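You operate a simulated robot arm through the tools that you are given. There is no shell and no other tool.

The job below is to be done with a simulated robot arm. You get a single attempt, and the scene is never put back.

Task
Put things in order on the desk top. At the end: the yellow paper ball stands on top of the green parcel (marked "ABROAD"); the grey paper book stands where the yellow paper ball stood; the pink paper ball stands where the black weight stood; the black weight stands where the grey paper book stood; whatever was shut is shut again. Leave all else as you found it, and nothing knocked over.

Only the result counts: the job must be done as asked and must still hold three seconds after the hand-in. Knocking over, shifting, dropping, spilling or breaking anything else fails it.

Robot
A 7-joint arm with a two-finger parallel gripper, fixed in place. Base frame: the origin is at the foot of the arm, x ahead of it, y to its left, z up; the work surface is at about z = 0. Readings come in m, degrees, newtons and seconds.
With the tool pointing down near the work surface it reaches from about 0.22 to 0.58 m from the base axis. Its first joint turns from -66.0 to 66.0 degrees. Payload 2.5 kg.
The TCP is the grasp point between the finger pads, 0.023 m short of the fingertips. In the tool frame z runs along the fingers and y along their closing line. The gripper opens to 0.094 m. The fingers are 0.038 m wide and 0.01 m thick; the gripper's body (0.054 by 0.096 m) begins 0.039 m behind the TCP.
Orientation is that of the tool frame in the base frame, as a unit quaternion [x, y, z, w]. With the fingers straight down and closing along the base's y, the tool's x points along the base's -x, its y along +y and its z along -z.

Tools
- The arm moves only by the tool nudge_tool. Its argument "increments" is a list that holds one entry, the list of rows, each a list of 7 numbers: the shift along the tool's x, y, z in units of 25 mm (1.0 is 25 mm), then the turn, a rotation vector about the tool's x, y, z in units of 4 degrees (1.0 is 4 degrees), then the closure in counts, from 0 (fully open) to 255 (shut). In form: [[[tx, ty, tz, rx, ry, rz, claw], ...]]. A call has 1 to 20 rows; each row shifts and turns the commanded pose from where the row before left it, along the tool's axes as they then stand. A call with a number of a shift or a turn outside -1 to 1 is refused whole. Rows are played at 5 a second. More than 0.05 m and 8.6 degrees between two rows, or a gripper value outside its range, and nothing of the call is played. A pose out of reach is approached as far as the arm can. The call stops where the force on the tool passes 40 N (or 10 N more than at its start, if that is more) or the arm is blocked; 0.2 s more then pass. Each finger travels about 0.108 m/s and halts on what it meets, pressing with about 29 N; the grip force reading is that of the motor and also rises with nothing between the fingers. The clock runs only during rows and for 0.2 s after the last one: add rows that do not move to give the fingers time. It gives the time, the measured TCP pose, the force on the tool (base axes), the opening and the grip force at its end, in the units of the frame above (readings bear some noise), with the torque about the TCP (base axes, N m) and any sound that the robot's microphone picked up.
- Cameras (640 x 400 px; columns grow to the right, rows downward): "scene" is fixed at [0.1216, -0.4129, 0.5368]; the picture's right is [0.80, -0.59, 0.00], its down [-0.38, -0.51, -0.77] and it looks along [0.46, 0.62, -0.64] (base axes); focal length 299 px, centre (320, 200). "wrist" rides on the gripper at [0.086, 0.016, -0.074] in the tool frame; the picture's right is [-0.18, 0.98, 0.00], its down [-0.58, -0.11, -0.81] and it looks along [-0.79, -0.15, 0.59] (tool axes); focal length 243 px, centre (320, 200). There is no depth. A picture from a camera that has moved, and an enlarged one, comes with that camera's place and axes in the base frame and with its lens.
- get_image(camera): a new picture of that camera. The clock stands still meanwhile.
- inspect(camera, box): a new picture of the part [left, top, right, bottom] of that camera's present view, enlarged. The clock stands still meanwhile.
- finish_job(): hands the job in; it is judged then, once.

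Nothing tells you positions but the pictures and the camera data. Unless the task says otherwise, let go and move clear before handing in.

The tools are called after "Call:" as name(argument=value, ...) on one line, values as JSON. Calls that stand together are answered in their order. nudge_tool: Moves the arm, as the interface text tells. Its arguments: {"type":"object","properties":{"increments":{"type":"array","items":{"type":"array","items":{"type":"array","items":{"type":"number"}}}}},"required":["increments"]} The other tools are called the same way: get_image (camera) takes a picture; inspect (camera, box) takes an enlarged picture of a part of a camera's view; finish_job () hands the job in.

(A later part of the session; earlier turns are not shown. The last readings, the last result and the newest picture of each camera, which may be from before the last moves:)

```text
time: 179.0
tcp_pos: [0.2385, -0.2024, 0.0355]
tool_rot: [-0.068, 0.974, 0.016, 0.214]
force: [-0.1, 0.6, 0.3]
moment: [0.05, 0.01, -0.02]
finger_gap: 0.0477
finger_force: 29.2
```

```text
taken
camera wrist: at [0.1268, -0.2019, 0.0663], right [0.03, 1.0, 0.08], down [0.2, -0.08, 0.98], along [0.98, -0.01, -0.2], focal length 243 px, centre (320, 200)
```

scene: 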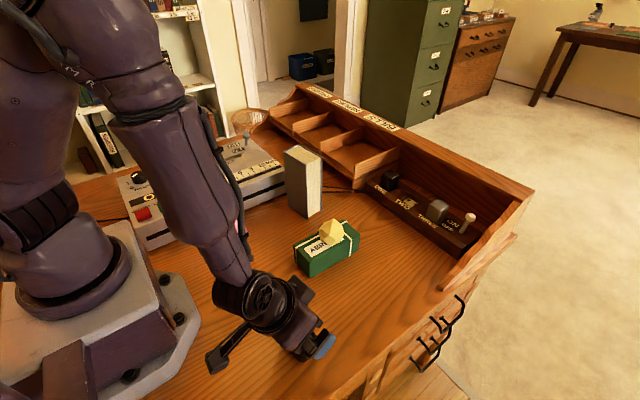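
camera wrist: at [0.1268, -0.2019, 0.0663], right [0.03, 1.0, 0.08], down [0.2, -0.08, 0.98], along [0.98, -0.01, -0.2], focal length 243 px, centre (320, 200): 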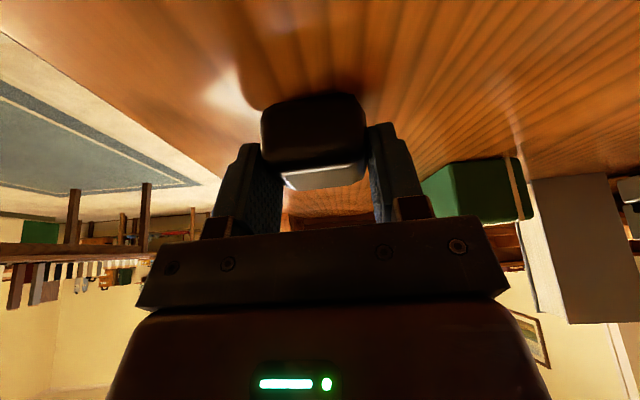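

The weight is gripped (48 mm). I lift it a little to feel its load.

Call:
nudge_tool(increments=[[[-0.08, 0, -0.18, 0, 0, 0, 220], [-0.08, 0, -0.18, 0, 0, 0, 220], [-0.16, 0, -0.36, 0, 0, 0, 220], [0, 0, 0, 0, 0, 0, 220]]])

Call:
get_image(camera="wrist")

```text
time: 180.0
tcp_pos: [0.2374, -0.2027, 0.0538]
tool_rot: [-0.068, 0.974, 0.016, 0.216]
force: [0.6, 0.1, -4.6]
moment: [-0.01, 0.02, -0.01]
finger_gap: 0.0478
finger_force: 28.4
```

```text
taken
camera wrist: at [0.1263, -0.2024, 0.0856], right [0.03, 1.0, 0.08], down [0.2, -0.08, 0.98], along [0.98, -0.01, -0.2], focal length 243 px, centre (320, 200)
```

wrist: 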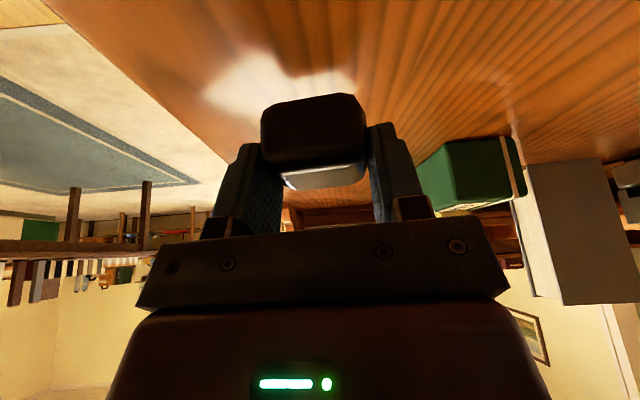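

The weight is about half a kilo and held well. I raise it high and swing it over to the place behind the recorder.

Call:
nudge_tool(increments=[[[-0.421, 0, -0.907, 0, 0, 0, 220], [-0.421, 0, -0.907, 0, 0, 0, 220], [-0.421, 0, -0.907, 0, 0, 0, 220], [-0.421, 0, -0.907, 0, 0, 0, 220], [-0.421, 0, -0.907, 0, 0, 0, 220], [-0.421, 0, -0.907, 0, 0, 0, 220], [-0.421, 0, -0.907, 0, 0, 0, 220], [-0.421, 0, -0.907, 0, 0, 0, 220], [-0.421, 0, -0.907, 0, 0, 0, 220], [-0.257, 0.96, 0.121, 0, 0, 0, 220], [-0.257, 0.96, 0.121, 0, 0, 0, 220], [-0.257, 0.96, 0.121, 0, 0, 0, 220], [-0.257, 0.96, 0.121, 0, 0, 0, 220], [-0.257, 0.96, 0.121, 0, 0, 0, 220], [-0.257, 0.96, 0.121, 0, 0, 0, 220], [-0.257, 0.96, 0.121, 0, 0, 0, 220], [-0.257, 0.96, 0.121, 0, 0, 0, 220], [-0.257, 0.96, 0.121, 0, 0, 0, 220], [-0.257, 0.96, 0.121, 0, 0, 0, 220], [0, 0, 0, 0, 0, 0, 220]]])

Call:
nudge_tool(increments=[[[-0.257, 0.96, 0.121, 0, 0, 0, 220], [-0.257, 0.96, 0.121, 0, 0, 0, 220], [-0.257, 0.96, 0.121, 0, 0, 0, 220], [-0.257, 0.96, 0.121, 0, 0, 0, 220], [-0.257, 0.96, 0.121, 0, 0, 0, 220], [-0.257, 0.96, 0.121, 0, 0, 0, 220], [-0.257, 0.96, 0.121, 0, 0, 0, 220], [-0.257, 0.96, 0.121, 0, 0, 0, 220], [-0.257, 0.96, 0.121, 0, 0, 0, 220], [-0.257, 0.96, 0.121, 0, 0, 0, 220], [-0.257, 0.96, 0.121, 0, 0, 0, 220], [-0.257, 0.96, 0.121, 0, 0, 0, 220], [0, 0, 0, 0, 0, 0, 220]]])

Call:
get_image(camera="scene")

Call:
get_image(camera="wrist")

```text
time: 184.2
tcp_pos: [0.2744, 0.0442, 0.2798]
tool_rot: [-0.069, 0.974, 0.016, 0.215]
force: [0.4, 0.3, -5.3]
moment: [0.01, -0.01, -0.01]
finger_gap: 0.0476
finger_force: 28.7
```

```text
time: 187.0
tcp_pos: [0.3194, 0.3412, 0.2798]
tool_rot: [-0.068, 0.974, 0.016, 0.215]
force: [-0.5, -0.1, -4.7]
moment: [0.01, 0.01, 0.0]
finger_gap: 0.0477
finger_force: 28.9
```

```text
taken
```

scene: 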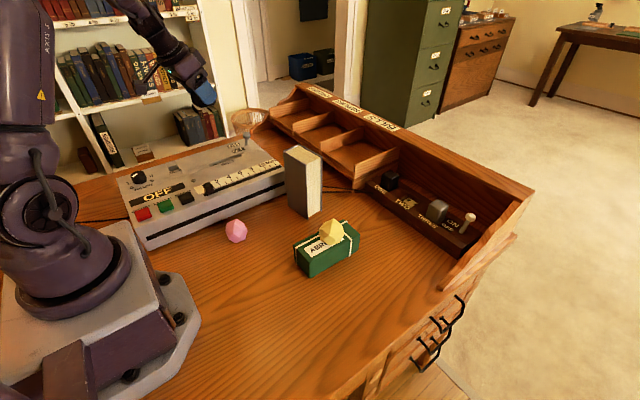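

```text
taken
camera wrist: at [0.2076, 0.3426, 0.3104], right [0.03, 1.0, 0.08], down [0.2, -0.08, 0.98], along [0.98, -0.01, -0.2], focal length 243 px, centre (320, 200)
```

wrist: 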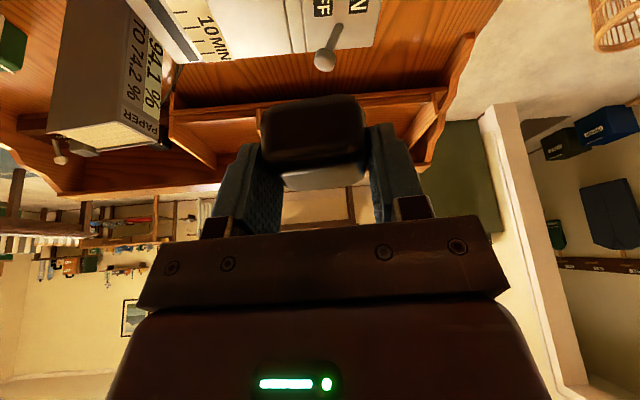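

There is a label on the book's spine that I couldn't see before. I read it.

Call:
inspect(camera="wrist", box=[40, 0, 200, 170])

Call:
inspect(camera="wrist", box=[100, 10, 180, 150])

```text
2.35 times, centred on (120, 85) of wrist
camera zoom: at [0.2076, 0.3426, 0.3104], right [0.03, 1.0, 0.08], down [0.2, -0.08, 0.98], along [0.98, -0.01, -0.2], focal length 571 px, centre (791, 471)
```

zoom: 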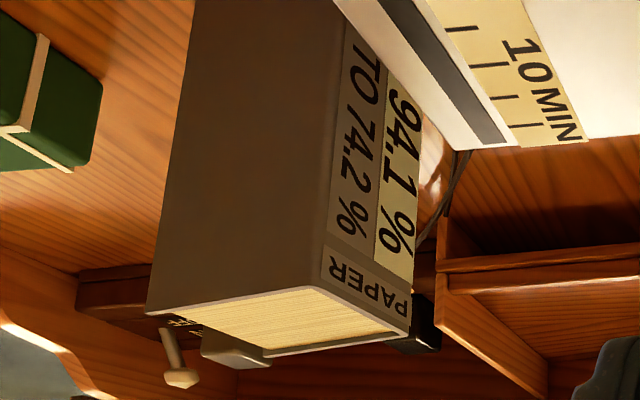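

```text
2.86 times, centred on (140, 80) of wrist
camera zoom: at [0.2076, 0.3426, 0.3104], right [0.03, 1.0, 0.08], down [0.2, -0.08, 0.98], along [0.98, -0.01, -0.2], focal length 693 px, centre (834, 543)
```

zoom: 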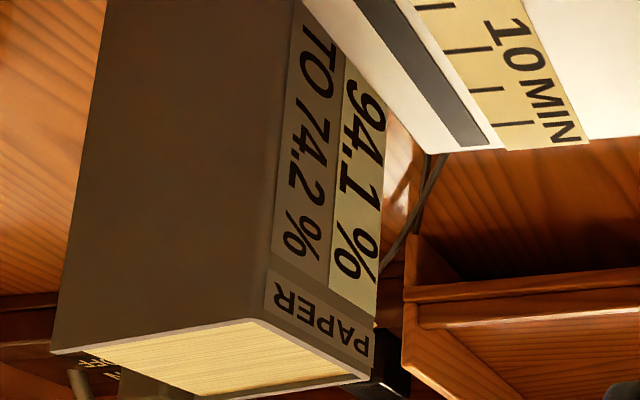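

The spine says "PAPER", which confirms it is the grey paper book. I carry the weight on to above the book's former place.

Call:
nudge_tool(increments=[[[-0.257, 0.96, 0.121, 0, 0, 0, 220], [-0.257, 0.96, 0.121, 0, 0, 0, 220], [-0.257, 0.96, 0.121, 0, 0, 0, 220], [-0.257, 0.96, 0.121, 0, 0, 0, 220], [-0.257, 0.96, 0.121, 0, 0, 0, 220], [-0.25, 0.96, 0.121, 0, 0, 0, 220], [0, 0, 0, 0, 0, 0, 220]]])

Call:
get_image(camera="wrist")

Call:
inspect(camera="scene", box=[100, 30, 300, 155])

```text
time: 188.6
tcp_pos: [0.3405, 0.4903, 0.2787]
tool_rot: [-0.068, 0.974, 0.015, 0.215]
force: [-0.1, 0.3, -4.1]
moment: [0.02, -0.01, 0.01]
finger_gap: 0.0477
finger_force: 29.1
```

```text
taken
camera wrist: at [0.2284, 0.4905, 0.3099], right [0.03, 1.0, 0.08], down [0.2, -0.08, 0.98], along [0.98, -0.01, -0.2], focal length 243 px, centre (320, 200)
```

wrist: 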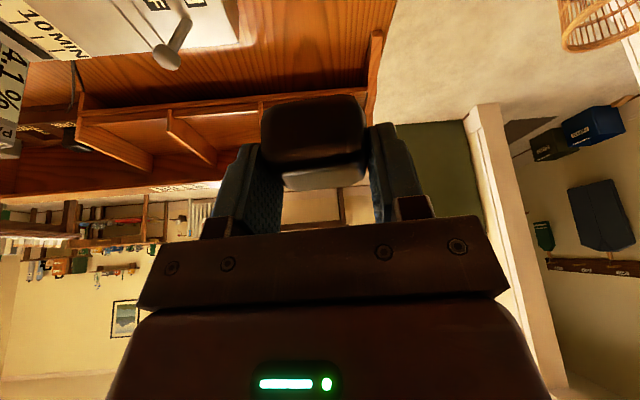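

```text
3.20 times, centred on (200, 92) of scene
camera zoom: at [0.1217, -0.4129, 0.5368], right [0.8, -0.59, 0.0], down [-0.38, -0.51, -0.77], along [0.46, 0.62, -0.64], focal length 958 px, centre (704, 544)
```

zoom: 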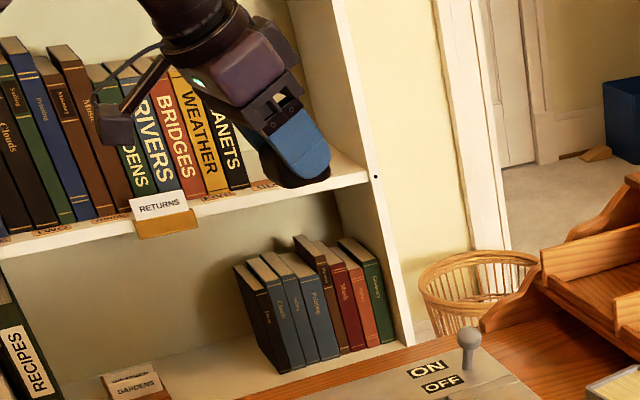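

Everything beneath is clear. I lower the weight behind the recorder.

Call:
nudge_tool(increments=[[[0.402, 0, 0.866, 0, 0, 0, 220], [0.402, 0, 0.866, 0, 0, 0, 220], [0.402, 0, 0.866, 0, 0, 0, 220], [0.402, 0, 0.866, 0, 0, 0, 220], [0.402, 0, 0.866, 0, 0, 0, 220], [0.402, 0, 0.866, 0, 0, 0, 220], [0, 0, 0, 0, 0, 0, 220]]])

Call:
get_image(camera="wrist")

Call:
inspect(camera="scene", box=[100, 60, 300, 185])

```text
time: 190.2
tcp_pos: [0.3396, 0.4899, 0.1369]
tool_rot: [-0.069, 0.974, 0.016, 0.215]
force: [-0.4, -0.2, -4.3]
moment: [-0.02, -0.01, 0.01]
finger_gap: 0.0477
finger_force: 28.8
```

```text
taken
camera wrist: at [0.2284, 0.4903, 0.168], right [0.03, 1.0, 0.08], down [0.2, -0.08, 0.98], along [0.98, -0.01, -0.2], focal length 243 px, centre (320, 200)
```

wrist: 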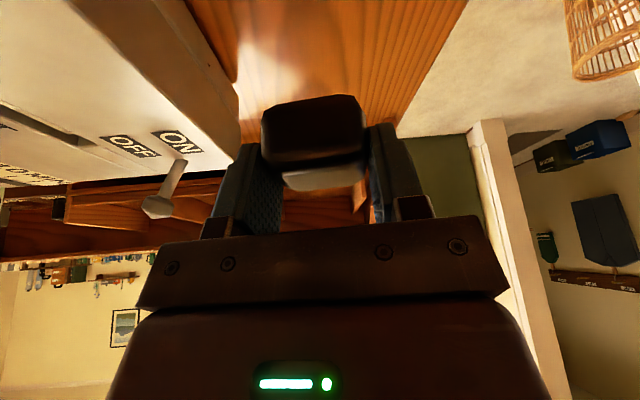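

```text
3.20 times, centred on (200, 122) of scene
camera zoom: at [0.1217, -0.4129, 0.5368], right [0.8, -0.59, 0.0], down [-0.38, -0.51, -0.77], along [0.46, 0.62, -0.64], focal length 958 px, centre (704, 448)
```

zoom: 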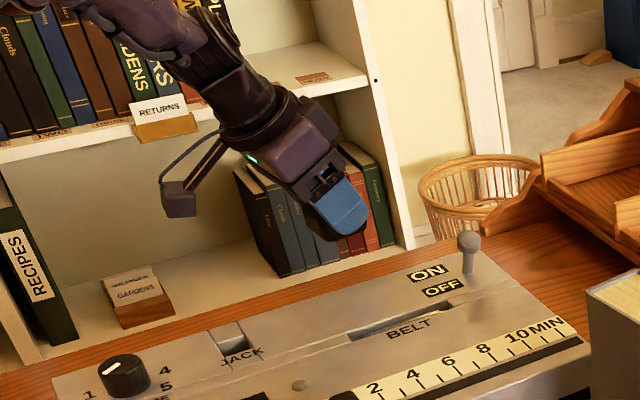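

Clearances look fine (recorder's rear edge at y 0.434). I continue down to just above the desk.

Call:
nudge_tool(increments=[[[0.39, 0, 0.875, 0, 0, 0, 220], [0.39, 0, 0.875, 0, 0, 0, 220], [0.39, 0, 0.875, 0, 0, 0, 220], [0.36, 0, 0.8, 0, 0, 0, 220], [0, 0, 0, 0, 0, 0, 220]]])

Call:
get_image(camera="wrist")

```text
time: 191.4
tcp_pos: [0.3399, 0.4896, 0.0429]
tool_rot: [-0.069, 0.974, 0.016, 0.215]
force: [0.0, 0.3, -5.1]
moment: [0.0, 0.02, 0.01]
finger_gap: 0.0481
finger_force: 29.4
```

```text
taken
camera wrist: at [0.2289, 0.4912, 0.0731], right [0.03, 1.0, 0.08], down [0.2, -0.08, 0.98], along [0.98, -0.01, -0.2], focal length 243 px, centre (320, 200)
```

wrist: 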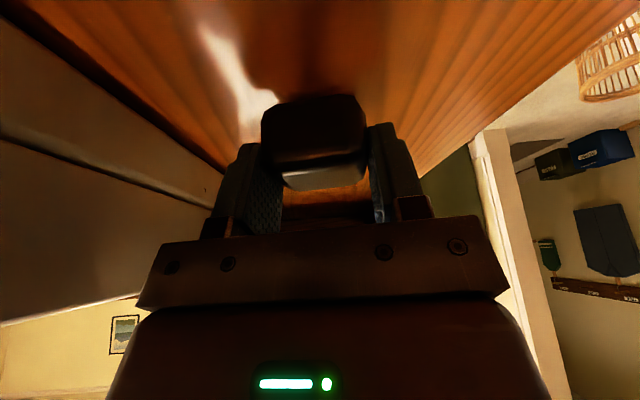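

Call:
nudge_tool(increments=[[[0.042, 0, 0.09, 0, 0, 0, 220], [0.042, 0, 0.09, 0, 0, 0, 220], [0, 0, 0, 0, 0, 0, 220]]])

Call:
nudge_tool(increments=[[[0.02, 0, 0.04, 0, 0, 0, 220], [0, 0, 0, 0, 0, 0, 220]]])

Call:
nudge_tool(increments=[[[0.017, 0, 0.036, 0, 0, 0, 220], [0, 0, 0, 0, 0, 0, 220]]])

```text
time: 192.2
tcp_pos: [0.3397, 0.4895, 0.0387]
tool_rot: [-0.068, 0.974, 0.016, 0.214]
force: [0.2, -0.2, -4.7]
moment: [0.02, 0.03, 0.0]
finger_gap: 0.0478
finger_force: 29.1
```

```text
time: 192.8
tcp_pos: [0.3402, 0.4899, 0.0376]
tool_rot: [-0.069, 0.974, 0.016, 0.215]
force: [-0.1, 0.4, -4.2]
moment: [0.01, 0.03, 0.01]
finger_gap: 0.0476
finger_force: 29.0
```

```text
time: 193.4
tcp_pos: [0.3412, 0.4905, 0.0344]
tool_rot: [-0.068, 0.974, 0.015, 0.215]
force: [-0.9, 0.1, -4.2]
moment: [-0.02, 0.01, -0.02]
finger_gap: 0.048
finger_force: 29.1
```

Call:
nudge_tool(increments=[[[0.017, 0, 0.036, 0, 0, 0, 220], [0, 0, 0, 0, 0, 0, 220]]])

Call:
nudge_tool(increments=[[[0.017, 0, 0.036, 0, 0, 0, 220], [0, 0, 0, 0, 0, 0, 220]]])

```text
time: 194.0
tcp_pos: [0.3399, 0.4911, 0.0359]
tool_rot: [-0.069, 0.974, 0.016, 0.216]
force: [-1.7, -0.8, 1.2]
moment: [-0.15, -0.1, -0.1]
finger_gap: 0.0479
finger_force: 29.5
```

```text
time: 194.6
tcp_pos: [0.3401, 0.4905, 0.0352]
tool_rot: [-0.068, 0.974, 0.018, 0.216]
force: [-5.9, -4.5, 14.0]
moment: [-0.45, 0.1, -0.06]
finger_gap: 0.0477
finger_force: 29.2
```

The weight touches the desk. I ease up half a millimetre, open only to about 68 mm, and rise along the lean.

Call:
nudge_tool(increments=[[[-0.01, 0, -0.022, 0, 0, 0, 220], [0, 0, 0, 0, 0, 0, 140], [0, 0, 0, 0, 0, 0, 128], [0, 0, 0, 0, 0, 0, 122], [0, 0, 0, 0, 0, 0, 112], [0, 0, 0, 0, 0, 0, 95], [0, 0, 0, 0, 0, 0, 75], [0, 0, 0, 0, 0, 0, 75]]])

Call:
get_image(camera="wrist")

```text
time: 196.4
tcp_pos: [0.34, 0.49, 0.0347]
tool_rot: [-0.068, 0.974, 0.016, 0.216]
force: [-0.5, 0.7, -0.6]
moment: [-0.01, -0.03, 0.01]
finger_gap: 0.0666
finger_force: 0.0
```

```text
taken
camera wrist: at [0.229, 0.4908, 0.0655], right [0.03, 1.0, 0.08], down [0.2, -0.08, 0.98], along [0.98, -0.01, -0.2], focal length 243 px, centre (320, 200)
```

wrist: 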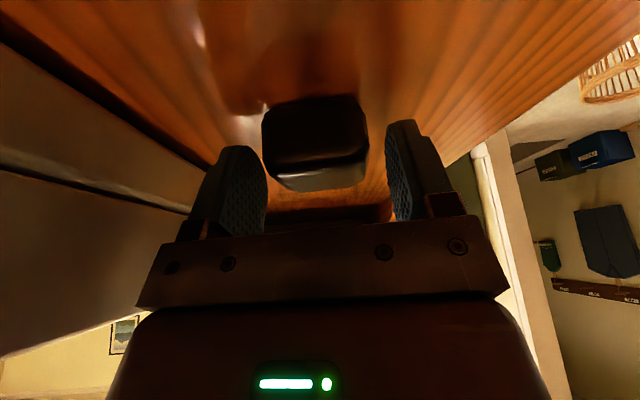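

Released with a centimetre on each side. I rise straight up.

Call:
nudge_tool(increments=[[[-0.2, 0, -0.43, 0, 0, 0, 75], [-0.421, 0, -0.907, 0, 0, 0, 75], [-0.421, 0, -0.907, 0, 0, 0, 75], [-0.421, 0, -0.907, 0, 0, 0, 75], [-0.421, 0, -0.907, 0, 0, 0, 75], [-0.421, 0, -0.907, 0, 0, 0, 75], [-0.421, 0, -0.907, 0, 0, 0, 75], [-0.421, 0, -0.907, 0, 0, 0, 75], [-0.421, 0, -0.907, 0, 0, 0, 40], [-0.421, 0, -0.907, 0, 0, 0, 0], [0, 0, 0, 0, 0, 0, 0]]])

Call:
nudge_tool(increments=[[[0, 0, 0, 0, 1, 0, 0], [0, 0, 0, 0, 1, 0, 0], [0, 0, 0, 0, 1, 0, 0], [0, 0, 0, 0, 1, 0, 0], [0, 0, 0, 0, 1, 0, 0], [0, 0, 0, 0, 1, 0, 0], [0, 0, 0, 0, 0.25, 0, 0], [0.5, -0.8, -0.2, 0, 0, 0, 0], [0.5, -0.8, 0, 0, 0, 0, 0], [0.5, -0.8, 0, 0, 0, 0, 0], [0.3, -0.8, 0, 0, 0, 0, 0], [0, 0, 0, 0, 0, 0, 0]]])

Call:
get_image(camera="wrist")

Call:
get_image(camera="scene")

```text
time: 198.8
tcp_pos: [0.3394, 0.4891, 0.2718]
tool_rot: [-0.068, 0.974, 0.016, 0.215]
force: [-0.6, 0.3, 0.3]
moment: [-0.01, -0.02, -0.01]
finger_gap: 0.094
finger_force: 0.1
```

```text
time: 201.4
tcp_pos: [0.3, 0.3959, 0.2755]
tool_rot: [-0.07, 0.998, 0.0, 0.0]
force: [-0.2, 0.3, 0.1]
moment: [-0.01, 0.04, -0.01]
finger_gap: 0.0939
finger_force: 0.2
out of reach, approached as far as the arm can: row 6
```

```text
taken
camera wrist: at [0.212, 0.3991, 0.349], right [0.05, 1.0, 0.0], down [0.59, -0.03, 0.81], along [0.8, -0.04, -0.59], focal length 243 px, centre (320, 200)
```

wrist: 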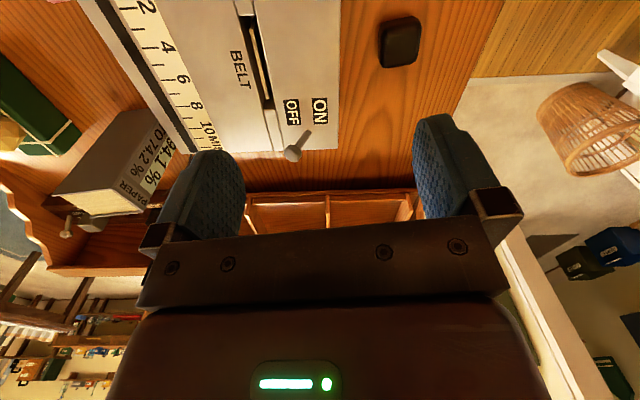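

```text
taken
```

scene: 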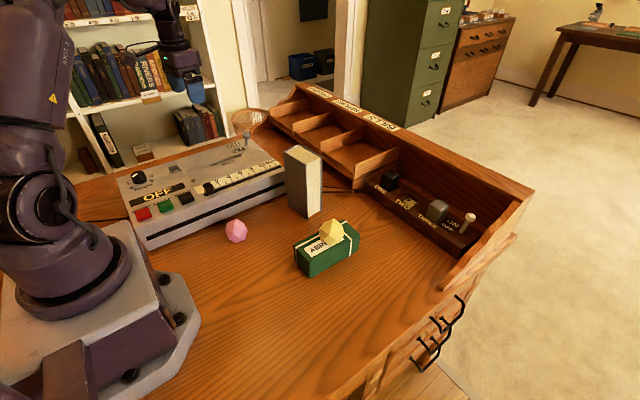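

The weight stands at the book's old spot (0.339, 0.489). Now the pink ball: I move above it to measure.

Call:
nudge_tool(increments=[[[0.265, -0.925, 0, 0, 0, 0, 0], [0.265, -0.925, 0, 0, 0, 0, 0], [0.265, -0.925, 0.2, 0, 0, 0, 0], [0.265, -0.925, 0.2, 0, 0, 0, 0], [0.265, -0.925, 0.2, 0, 0, 0, 0], [0.265, -0.925, 0.2, 0, 0, 0, 0], [0.265, -0.925, 0.4, 0, 0, 0, 0], [0.265, -0.925, 0.4, 0, 0, 0, 0], [0.265, -0.925, 0.4, 0, 0, 0, 0], [0.265, -0.925, 0.4, 0, 0, 0, 0], [0.265, -0.925, 0.4, 0, 0, 0, 0], [0.265, -0.925, 0.4, 0, 0, 0, 0], [0, 0, 0, 0, 0, 0, 0]]])

Call:
get_image(camera="wrist")

Call:
get_image(camera="scene")

```text
time: 204.2
tcp_pos: [0.2615, 0.1105, 0.1948]
tool_rot: [-0.07, 0.998, 0.001, -0.001]
force: [1.6, 0.4, 1.6]
moment: [0.02, -0.01, 0.03]
finger_gap: 0.0941
finger_force: 0.1
```

```text
taken
camera wrist: at [0.1723, 0.1142, 0.269], right [0.05, 1.0, 0.0], down [0.59, -0.03, 0.81], along [0.8, -0.04, -0.59], focal length 243 px, centre (320, 200)
```

wrist: 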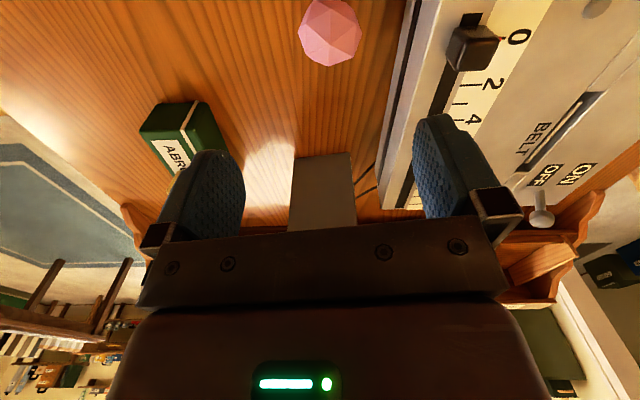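

```text
taken
```

scene: 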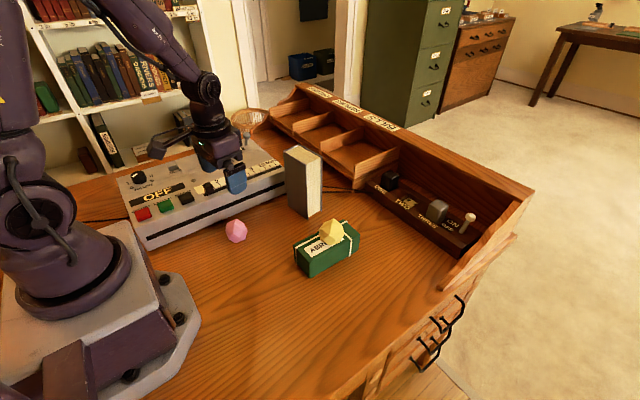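

Call:
inspect(camera="wrist", box=[270, 0, 390, 75])

Call:
inspect(camera="scene", box=[200, 200, 280, 250])

```text
5.33 times, centred on (330, 38) of wrist
camera zoom: at [0.1723, 0.1142, 0.269], right [0.05, 1.0, 0.0], down [0.59, -0.03, 0.81], along [0.8, -0.04, -0.59], focal length 1294 px, centre (267, 1067)
```

zoom: 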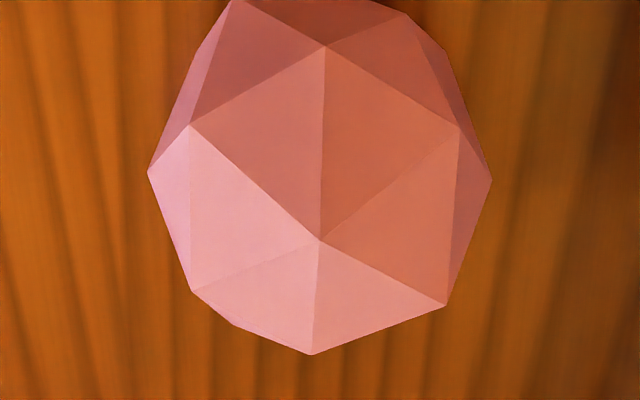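

```text
8.00 times, centred on (240, 225) of scene
camera zoom: at [0.1216, -0.4129, 0.5368], right [0.8, -0.59, 0.0], down [-0.38, -0.51, -0.77], along [0.46, 0.62, -0.64], focal length 2394 px, centre (960, 0)
```

zoom: 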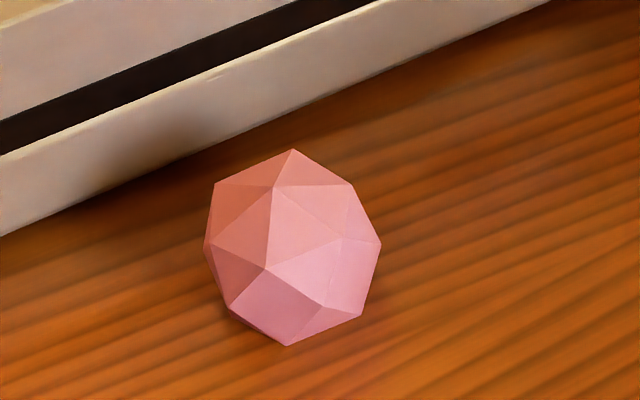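

The pink ball is at about (0.257, 0.119). I lower to hover over it and check again.

Call:
nudge_tool(increments=[[[0.033, 0.09, 0.9, 0, 0, 0, 0], [0.033, 0.09, 0.9, 0, 0, 0, 0], [0.033, 0.09, 0.9, 0, 0, 0, 0], [0.033, 0.09, 0.9, 0, 0, 0, 0], [0, 0, 0, 0, 0, 0, 0]]])

Call:
get_image(camera="wrist")

```text
time: 205.4
tcp_pos: [0.2567, 0.1183, 0.103]
tool_rot: [-0.07, 0.998, 0.001, -0.001]
force: [0.6, -0.1, 0.6]
moment: [0.0, -0.01, 0.01]
finger_gap: 0.0941
finger_force: 0.0
```

```text
taken
camera wrist: at [0.1684, 0.123, 0.1785], right [0.05, 1.0, 0.0], down [0.59, -0.03, 0.81], along [0.8, -0.04, -0.59], focal length 243 px, centre (320, 200)
```

wrist: 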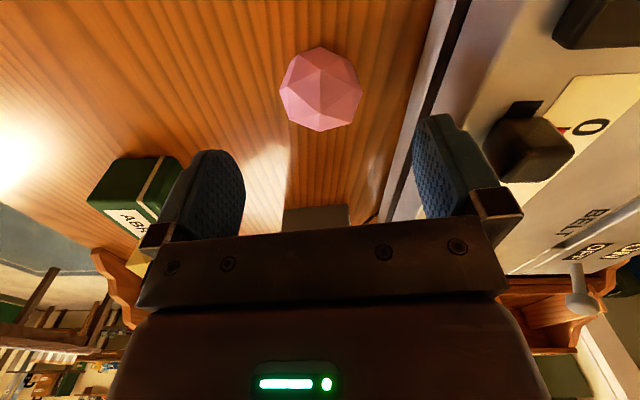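

Call:
nudge_tool(increments=[[[0.025, 0.015, 0.74, 0, 0, 0, 25], [0.025, 0.015, 0.74, 0, 0, 0, 25], [0.025, 0.015, 0.74, 0, 0, 0, 25], [0.025, 0.015, 0.74, 0, 0, 0, 25], [0, 0, 0, 0, 0, 0, 25]]])

Call:
get_image(camera="wrist")

```text
time: 206.6
tcp_pos: [0.2531, 0.1202, 0.0289]
tool_rot: [-0.07, 0.998, 0.001, -0.001]
force: [0.2, 0.8, 0.2]
moment: [-0.04, 0.01, -0.01]
finger_gap: 0.0849
finger_force: 0.1
```

```text
taken
camera wrist: at [0.1654, 0.1244, 0.1039], right [0.05, 1.0, 0.0], down [0.59, -0.03, 0.81], along [0.8, -0.04, -0.59], focal length 243 px, centre (320, 200)
```

wrist: 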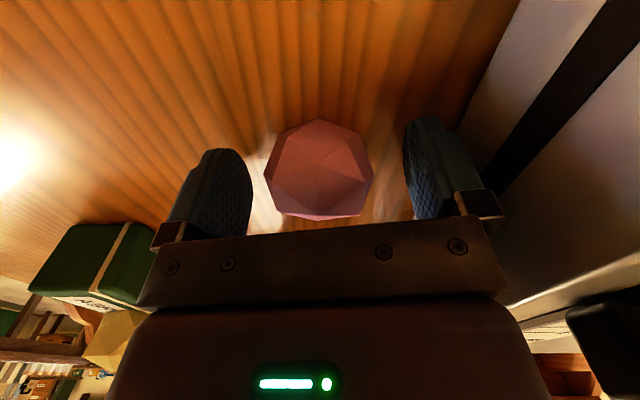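

The pink ball is centred between the fingers. I close on it and lift.

Call:
nudge_tool(increments=[[[0, 0, 0, 0, 0, 0, 80], [0, 0, 0, 0, 0, 0, 105], [0, 0, 0, 0, 0, 0, 120], [0, 0, 0, 0, 0, 0, 132], [0, 0, 0, 0, 0, 0, 145], [0, 0, 0, 0, 0, 0, 145]]])

Call:
get_image(camera="wrist")

```text
time: 208.0
tcp_pos: [0.2537, 0.1213, 0.0292]
tool_rot: [-0.07, 0.998, 0.001, -0.002]
force: [0.4, 0.3, 0.7]
moment: [0.01, 0.0, -0.04]
finger_gap: 0.0536
finger_force: 29.0
```

```text
taken
camera wrist: at [0.1653, 0.1243, 0.1041], right [0.05, 1.0, 0.0], down [0.59, -0.03, 0.81], along [0.8, -0.04, -0.59], focal length 243 px, centre (320, 200)
```

wrist: 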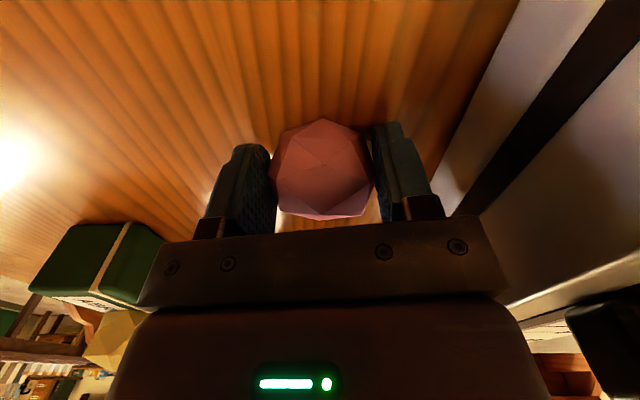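

Call:
nudge_tool(increments=[[[0, 0, -0.4, 0, 0, 0, 145], [0, 0, -0.8, 0, 0, 0, 145], [0, 0, -1, 0, 0, 0, 145], [0, 0, -1, 0, 0, 0, 145], [0, 0, -1, 0, 0, 0, 145], [0, -0.98, 0, 0, 0, 0, 145], [0, -0.98, 0, 0, 0, 0, 145], [0, -0.98, 0, 0, 0, 0, 145], [0, -0.98, 0, 0, 0, 0, 145], [0, -0.98, 0, 0, 0, 0, 145], [0, -0.98, 0, 0, 0, 0, 145], [0.306, -0.85, 0, 0, 0, 0, 145], [0.306, -0.85, 0, 0, 0, 0, 145], [0.306, -0.85, 0, 0, 0, 0, 145], [0.306, -0.85, 0, 0, 0, 0, 145], [0.306, -0.85, 0, 0, 0, 0, 145], [0.306, -0.85, 0, 0, 0, 0, 145], [0.306, -0.85, 0, 0, 0, 0, 145], [0.306, -0.85, 0, 0, 0, 0, 145], [0, 0, 0, 0, 0, 0, 145]]])

Call:
get_image(camera="wrist")

Call:
get_image(camera="scene")

```text
time: 212.2
tcp_pos: [0.2382, -0.2028, 0.1342]
tool_rot: [-0.069, 0.998, 0.001, -0.001]
force: [-0.1, 0.1, 0.2]
moment: [-0.03, -0.01, 0.0]
finger_gap: 0.0531
finger_force: 28.4
```

```text
taken
camera wrist: at [0.1499, -0.1985, 0.2084], right [0.04, 1.0, 0.0], down [0.59, -0.03, 0.81], along [0.8, -0.04, -0.59], focal length 243 px, centre (320, 200)
```

wrist: 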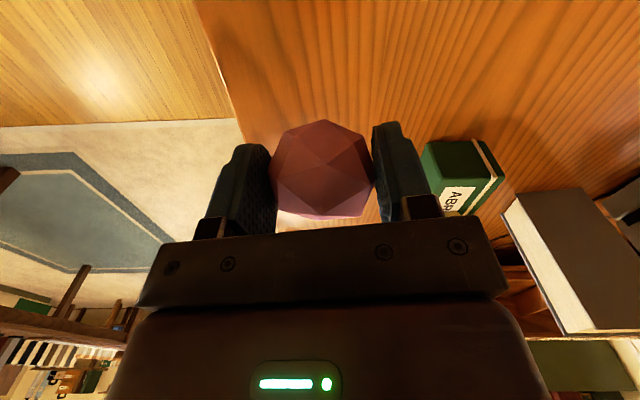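

```text
taken
```

scene: 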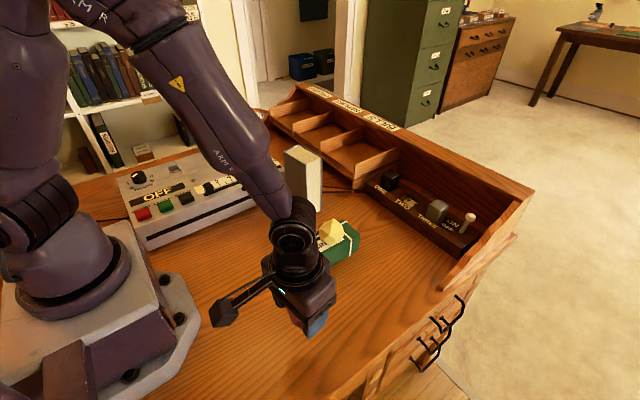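

I lower the pink ball onto the weight's old spot.

Call:
nudge_tool(increments=[[[0, 0.05, 0.9, 0, 0, 0, 145], [0, 0, 0.9, 0, 0, 0, 145], [0, 0, 0.9, 0, 0, 0, 145], [0, 0, 0.8, 0, 0, 0, 145], [0, 0, 0.4, 0, 0, 0, 145], [0, 0, 0, 0, 0, 0, 145]]])

Call:
nudge_tool(increments=[[[0, 0, 0.06, 0, 0, 0, 145], [0, 0, 0.06, 0, 0, 0, 145], [0, 0, 0, 0, 0, 0, 145]]])

```text
time: 213.6
tcp_pos: [0.2372, -0.2007, 0.038]
tool_rot: [-0.07, 0.998, 0.001, -0.001]
force: [-0.2, 0.6, 0.5]
moment: [-0.01, -0.01, 0.0]
finger_gap: 0.0528
finger_force: 28.9
```

```text
time: 214.4
tcp_pos: [0.2375, -0.2009, 0.0346]
tool_rot: [-0.07, 0.998, 0.001, -0.001]
force: [0.3, 0.6, -0.4]
moment: [0.02, -0.01, 0.01]
finger_gap: 0.0527
finger_force: 28.7
```

Call:
nudge_tool(increments=[[[0, 0, 0.06, 0, 0, 0, 145], [0, 0, 0.06, 0, 0, 0, 145], [0, 0, 0, 0, 0, 0, 145]]])

Call:
nudge_tool(increments=[[[0, 0, 0.04, 0, 0, 0, 145], [0, 0, 0, 0, 0, 0, 145]]])

```text
time: 215.2
tcp_pos: [0.2376, -0.2008, 0.031]
tool_rot: [-0.07, 0.998, 0.001, -0.001]
force: [-0.8, -0.4, -0.6]
moment: [-0.01, 0.01, -0.02]
finger_gap: 0.0527
finger_force: 29.1
```

```text
time: 215.8
tcp_pos: [0.2374, -0.2005, 0.0286]
tool_rot: [-0.069, 0.998, 0.002, 0.0]
force: [0.5, -0.3, 1.1]
moment: [0.02, 0.0, 0.0]
finger_gap: 0.0522
finger_force: 29.3
```

Call:
nudge_tool(increments=[[[0, 0, 0.03, 0, 0, 0, 145], [0, 0, 0, 0, 0, 0, 145]]])

```text
time: 216.4
tcp_pos: [0.2375, -0.2006, 0.0294]
tool_rot: [-0.07, 0.998, 0.001, 0.0]
force: [-1.9, 2.4, 13.6]
moment: [0.1, 0.0, 0.04]
finger_gap: 0.052
finger_force: 29.1
```

The ball touches the desk. I ease up slightly, open slowly, and rise.

Call:
nudge_tool(increments=[[[0, 0, -0.025, 0, 0, 0, 145], [0, 0, 0, 0, 0, 0, 120], [0, 0, 0, 0, 0, 0, 114], [0, 0, 0, 0, 0, 0, 108], [0, 0, 0, 0, 0, 0, 98], [0, 0, 0, 0, 0, 0, 80], [0, 0, 0, 0, 0, 0, 55], [0, 0, 0, 0, 0, 0, 20], [0, 0, 0, 0, 0, 0, 20], [0, 0, -0.3, 0, 0, 0, 20], [0, 0, -0.6, 0, 0, 0, 20], [0, 0, -0.9, 0, 0, 0, 20], [0, 0, -0.9, 0, 0, 0, 20], [0, 0, -0.9, 0, 0, 0, 20], [0, 0, -0.9, 0, 0, 0, 20], [0, 0, -0.9, 0, 0, 0, 0], [0, 0, -0.9, 0, 0, 0, 0], [0, 0, 0, 0, 0, 0, 0]]])

Call:
get_image(camera="scene")

Call:
get_image(camera="wrist")

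```text
time: 220.2
tcp_pos: [0.2376, -0.2005, 0.1867]
tool_rot: [-0.07, 0.998, 0.001, 0.0]
force: [-0.3, 0.1, 0.2]
moment: [0.01, 0.0, -0.04]
finger_gap: 0.094
finger_force: 0.0
```

```text
taken
```

scene: 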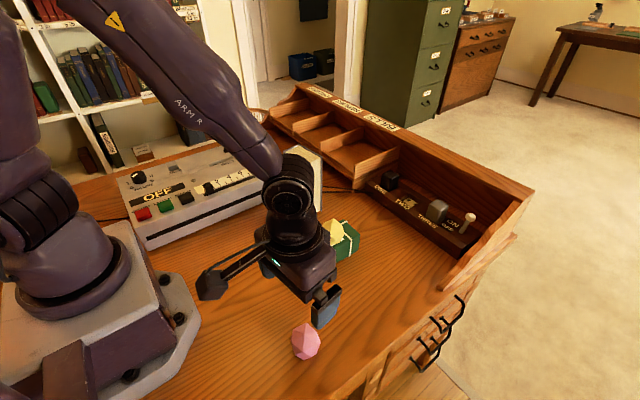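

```text
taken
camera wrist: at [0.1491, -0.1973, 0.262], right [0.05, 1.0, 0.0], down [0.59, -0.03, 0.81], along [0.8, -0.04, -0.59], focal length 243 px, centre (320, 200)
```

wrist: 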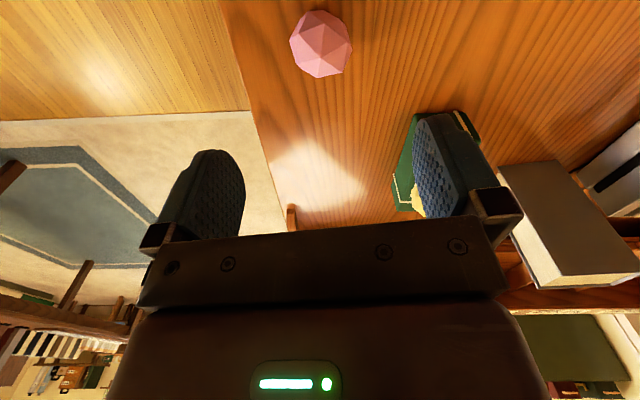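

The pink ball stands where the weight stood. I move the arm up and away, then check everything, especially the drawer.

Call:
nudge_tool(increments=[[[0, 0, -0.9, 0, 0, 0, 0], [0, 0, -0.9, 0, 0, 0, 0], [0, 0, -0.9, 0, 0, 0, 0], [0, 0, -0.9, 0, 0, 0, 0], [0, 0, -0.9, 0, 0, 0, 0], [-0.3, 0.9, 0, 0, 0, 0, 0], [-0.3, 0.9, 0, 0, 0, 0, 0], [-0.3, 0.9, 0, 0, 0, 0, 0], [-0.3, 0.9, 0, 0, 0, 0, 0], [-0.3, 0.9, 0, 0, 0, 0, 0], [-0.3, 0.9, 0, 0, 0, 0, 0], [-0.3, 0.9, 0, 0, 0, 0, 0], [-0.3, 0.9, 0, 0, 0, 0, 0], [-0.3, 0.9, 0, 0, 0, 0, 0], [-0.3, 0.9, 0, 0, 0, 0, 0], [-0.3, 0.9, 0, 0, 0, 0, 0], [-0.3, 0.9, 0, 0, 0, 0, 0], [-0.3, 0.9, 0, 0, 0, 0, 0], [-0.3, 0.9, 0, 0, 0, 0, 0], [0, 0, 0, 0, 0, 0, 0]]])

Call:
get_image(camera="scene")

Call:
inspect(camera="scene", box=[340, 320, 440, 400])

Call:
inspect(camera="scene", box=[200, 170, 400, 295])

Call:
inspect(camera="scene", box=[240, 275, 480, 400])

```text
time: 224.4
tcp_pos: [0.2972, 0.1268, 0.2998]
tool_rot: [-0.07, 0.998, 0.001, -0.001]
force: [0.3, 0.4, -0.2]
moment: [0.0, -0.02, 0.0]
finger_gap: 0.094
finger_force: 0.1
```

```text
taken
```

scene: 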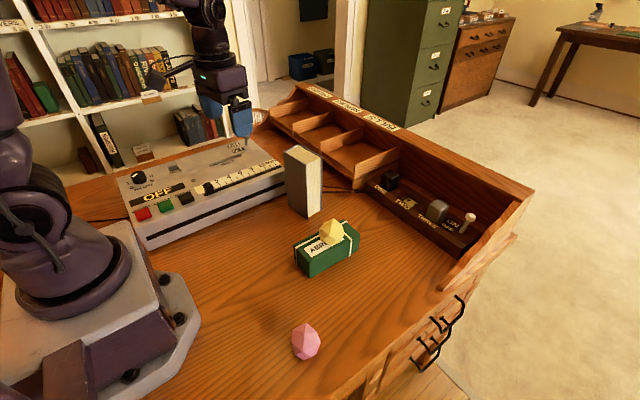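

```text
5.00 times, centred on (390, 360) of scene
camera zoom: at [0.1216, -0.4129, 0.5368], right [0.8, -0.59, 0.0], down [-0.38, -0.51, -0.77], along [0.46, 0.62, -0.64], focal length 1496 px, centre (-30, -600)
```

zoom: 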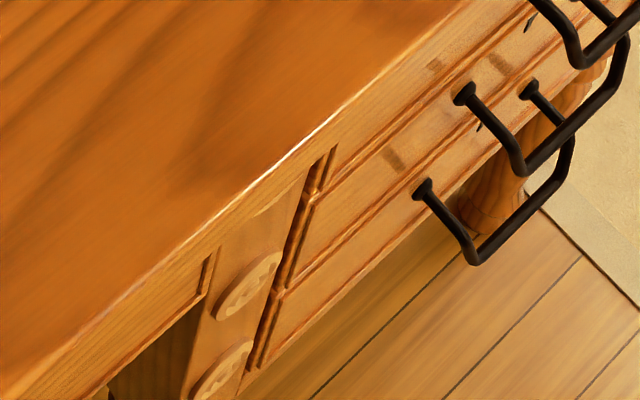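

```text
3.20 times, centred on (300, 232) of scene
camera zoom: at [0.1216, -0.4129, 0.5368], right [0.8, -0.59, 0.0], down [-0.38, -0.51, -0.77], along [0.46, 0.62, -0.64], focal length 958 px, centre (384, 96)
```

zoom: 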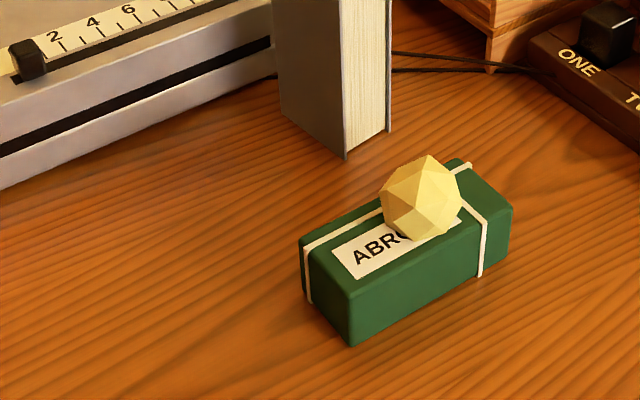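

```text
2.67 times, centred on (360, 338) of scene
camera zoom: at [0.1216, -0.4129, 0.5368], right [0.8, -0.59, 0.0], down [-0.38, -0.51, -0.77], along [0.46, 0.62, -0.64], focal length 798 px, centre (213, -167)
```

zoom: 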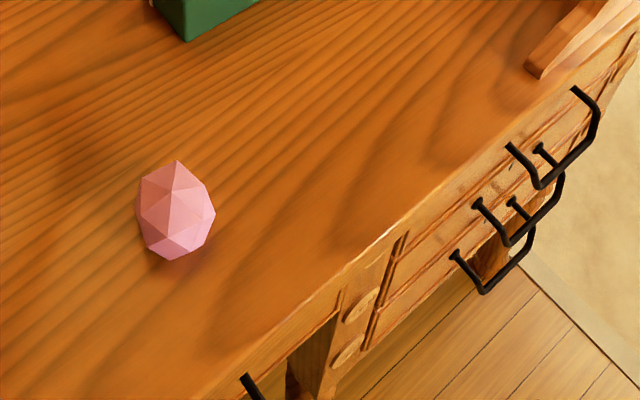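

The drawer looks exactly as at the start, and parcel and ball are steady. I check the book's footprint against the yellow ball's old spot more carefully.

Call:
inspect(camera="scene", box=[270, 130, 360, 230])

Call:
inspect(camera="scene", box=[270, 310, 340, 370])

Call:
get_image(camera="wrist")

```text
4.00 times, centred on (315, 180) of scene
camera zoom: at [0.1216, -0.4129, 0.5368], right [0.8, -0.59, 0.0], down [-0.38, -0.51, -0.77], along [0.46, 0.62, -0.64], focal length 1197 px, centre (340, 280)
```

zoom: 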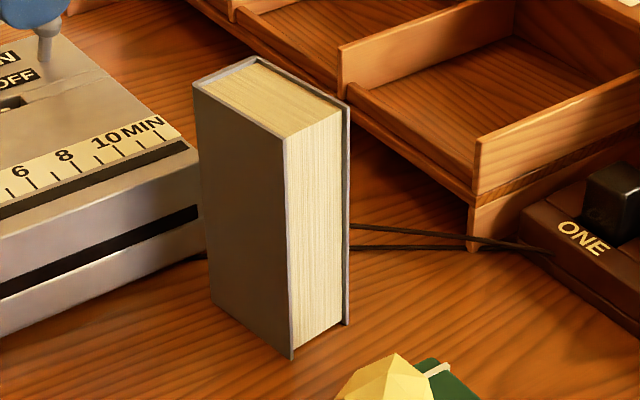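

```text
6.67 times, centred on (305, 340) of scene
camera zoom: at [0.1216, -0.4129, 0.5368], right [0.8, -0.59, 0.0], down [-0.38, -0.51, -0.77], along [0.46, 0.62, -0.64], focal length 1995 px, centre (420, -733)
```

zoom: 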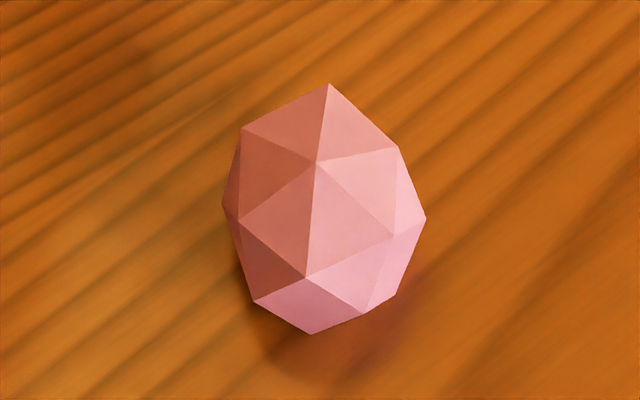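

```text
taken
camera wrist: at [0.2095, 0.1295, 0.3743], right [0.05, 1.0, 0.0], down [0.59, -0.03, 0.81], along [0.8, -0.04, -0.59], focal length 243 px, centre (320, 200)
```

wrist: 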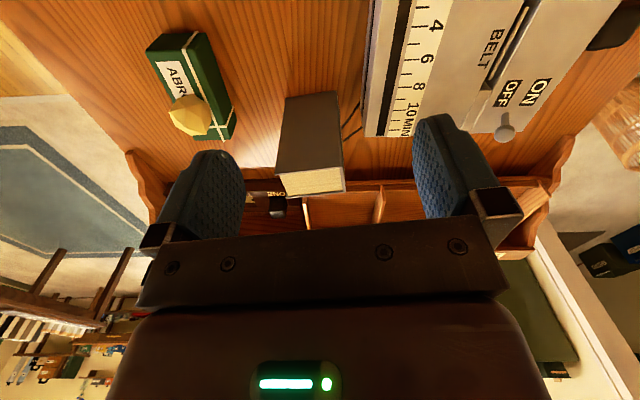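

By the scene camera the book may sit about 1.5 cm too far in +y relative to the ball's old spot. I measure the book with the wrist camera.

Call:
inspect(camera="wrist", box=[250, 80, 370, 210])

```text
3.08 times, centred on (310, 145) of wrist
camera zoom: at [0.2095, 0.1295, 0.3743], right [0.05, 1.0, 0.0], down [0.59, -0.03, 0.81], along [0.8, -0.04, -0.59], focal length 746 px, centre (351, 369)
```

zoom: 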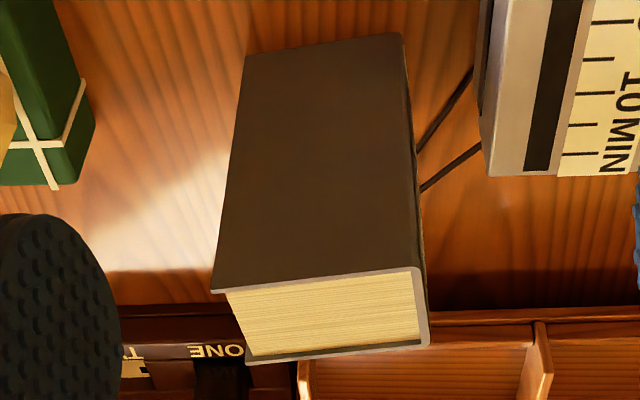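

The book is about 1 cm too far in +y, and by the same reckoning the book's original centre was nearer (0.340, 0.500), so the weight is about 1 cm short in y. Both are easy to trim; I start with the weight and return to its release pose.

Call:
nudge_tool(increments=[[[-0.147, 0.967, 0.073, 0, 0, 0, 0], [-0.147, 0.967, 0.073, 0, 0, 0, 0], [-0.147, 0.967, 0.073, 0, 0, 0, 0], [-0.147, 0.967, 0.073, 0, 0, 0, 0], [-0.147, 0.967, 0.073, 0, 0, 0, 0], [-0.147, 0.967, 0.073, 0, 0, 0, 0], [-0.147, 0.967, 0.073, 0, 0, 0, 0], [-0.147, 0.967, 0.073, 0, 0, 0, 0], [-0.147, 0.967, 0.073, 0, 0, 0, 0], [-0.147, 0.967, 0.073, 0, 0, 0, 0], [-0.147, 0.967, 0.073, 0, 0, 0, 0], [0, 0, 0, 0, -1, 0, 30], [0, 0, 0, 0, -1, 0, 45], [0, 0, 0, 0, -1, 0, 45], [0, 0, 0, 0, -1, 0, 45], [0, 0, 0, 0, -1, 0, 45], [0, 0, 0, 0, -1, 0, 45], [0, 0, 0, 0, -0.25, 0, 45], [0, 0, 0, 0, 0, 0, 45]]])

Call:
get_image(camera="wrist")

```text
time: 228.4
tcp_pos: [0.3005, 0.3938, 0.2804]
tool_rot: [-0.068, 0.974, 0.015, 0.216]
force: [-0.7, 0.2, 1.1]
moment: [0.01, -0.04, -0.02]
finger_gap: 0.0774
finger_force: 0.0
```

```text
taken
camera wrist: at [0.1891, 0.3949, 0.3116], right [0.03, 1.0, 0.08], down [0.2, -0.08, 0.98], along [0.98, -0.01, -0.2], focal length 243 px, centre (320, 200)
```

wrist: 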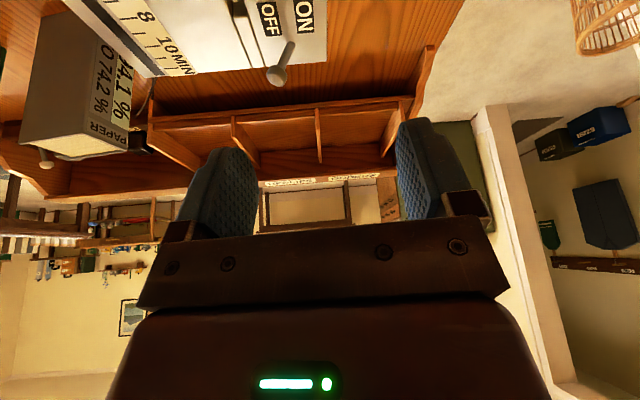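

Call:
nudge_tool(increments=[[[-0.453, 0.898, 0.272, 0, 0, 0, 45], [-0.453, 0.898, 0.272, 0, 0, 0, 45], [-0.453, 0.898, 0.272, 0, 0, 0, 45], [-0.453, 0.898, 0.272, 0, 0, 0, 45], [0.421, 0, 0.907, 0, 0, 0, 45], [0.421, 0, 0.907, 0, 0, 0, 45], [0.421, 0, 0.907, 0, 0, 0, 45], [0.421, 0, 0.907, 0, 0, 0, 45], [0.421, 0, 0.907, 0, 0, 0, 45], [0.421, 0, 0.907, 0, 0, 0, 45], [0.421, 0, 0.907, 0, 0, 0, 45], [0, 0, 0, 0, 0, 0, 45]]])

Call:
get_image(camera="wrist")

```text
time: 231.0
tcp_pos: [0.3399, 0.4921, 0.0998]
tool_rot: [-0.069, 0.974, 0.016, 0.215]
force: [0.7, 1.0, 0.4]
moment: [0.0, -0.02, 0.0]
finger_gap: 0.0777
finger_force: 0.1
```

```text
taken
camera wrist: at [0.2288, 0.4922, 0.1307], right [0.03, 1.0, 0.08], down [0.2, -0.08, 0.98], along [0.98, -0.01, -0.2], focal length 243 px, centre (320, 200)
```

wrist: 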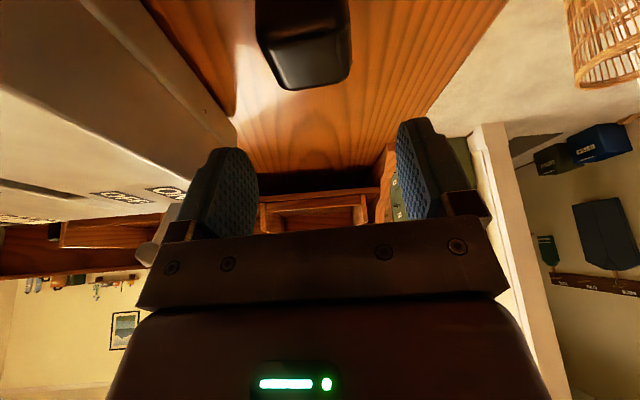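

Call:
nudge_tool(increments=[[[0, -0.07, 0, 0, 0, 0, 72], [0.361, 0, 0.777, 0, 0, 0, 72], [0.361, 0, 0.777, 0, 0, 0, 72], [0.361, 0, 0.777, 0, 0, 0, 72], [0, 0, 0, 0, 0, 0, 72]]])

Call:
get_image(camera="wrist")

```text
time: 232.2
tcp_pos: [0.3401, 0.4895, 0.0368]
tool_rot: [-0.068, 0.974, 0.016, 0.215]
force: [0.2, -0.2, 0.4]
moment: [0.03, 0.01, 0.01]
finger_gap: 0.0676
finger_force: 0.1
```

```text
taken
camera wrist: at [0.2289, 0.49, 0.0671], right [0.03, 1.0, 0.08], down [0.2, -0.08, 0.98], along [0.98, -0.01, -0.2], focal length 243 px, centre (320, 200)
```

wrist: 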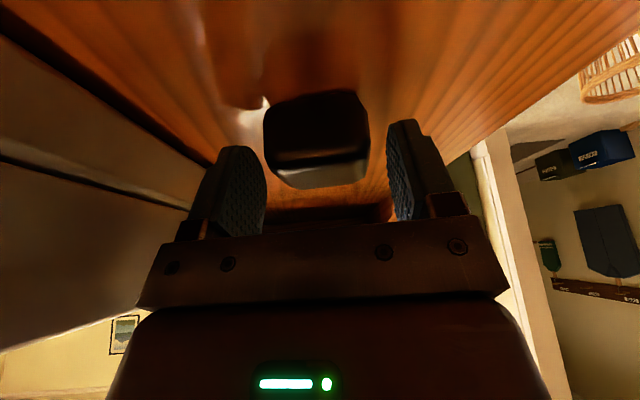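

The weight is between the fingers again. I grip it, lift it 3 mm, shift it 11 mm toward +y, and set it down.

Call:
nudge_tool(increments=[[[0, 0, 0, 0, 0, 0, 100], [0, 0, 0, 0, 0, 0, 130], [0, 0, 0, 0, 0, 0, 160], [0, 0, 0, 0, 0, 0, 220], [0, 0, 0, 0, 0, 0, 220], [-0.025, 0, -0.055, 0, 0, 0, 220], [-0.025, 0, -0.055, 0, 0, 0, 220], [-0.025, 0, -0.055, 0, 0, 0, 220], [0, 0, 0, 0, 0, 0, 220]]])

Call:
nudge_tool(increments=[[[-0.018, 0.145, 0.009, 0, 0, 0, 220], [-0.018, 0.145, 0.009, 0, 0, 0, 220], [-0.018, 0.145, 0.009, 0, 0, 0, 220], [0, 0, 0, 0, 0, 0, 220]]])

```text
time: 234.2
tcp_pos: [0.3394, 0.489, 0.0396]
tool_rot: [-0.068, 0.974, 0.016, 0.215]
force: [-0.2, 0.9, -4.5]
moment: [0.01, 0.02, 0.01]
finger_gap: 0.0479
finger_force: 29.2
```

```text
time: 235.2
tcp_pos: [0.3408, 0.4998, 0.0401]
tool_rot: [-0.069, 0.974, 0.016, 0.215]
force: [-0.4, 0.3, -4.2]
moment: [0.02, 0.06, -0.02]
finger_gap: 0.0481
finger_force: 28.7
```

Call:
nudge_tool(increments=[[[0.022, 0, 0.05, 0, 0, 0, 220], [0.022, 0, 0.05, 0, 0, 0, 220], [0, 0, 0, 0, 0, 0, 220]]])

Call:
nudge_tool(increments=[[[0.017, 0, 0.036, 0, 0, 0, 220], [0, 0, 0, 0, 0, 0, 220]]])

```text
time: 236.0
tcp_pos: [0.3417, 0.5006, 0.0372]
tool_rot: [-0.068, 0.974, 0.015, 0.215]
force: [0.0, 0.1, -4.4]
moment: [-0.02, -0.01, 0.03]
finger_gap: 0.0479
finger_force: 29.0
```

```text
time: 236.6
tcp_pos: [0.3412, 0.4996, 0.0362]
tool_rot: [-0.069, 0.974, 0.016, 0.215]
force: [0.5, 0.3, -4.9]
moment: [0.0, 0.0, 0.01]
finger_gap: 0.0479
finger_force: 28.7
```

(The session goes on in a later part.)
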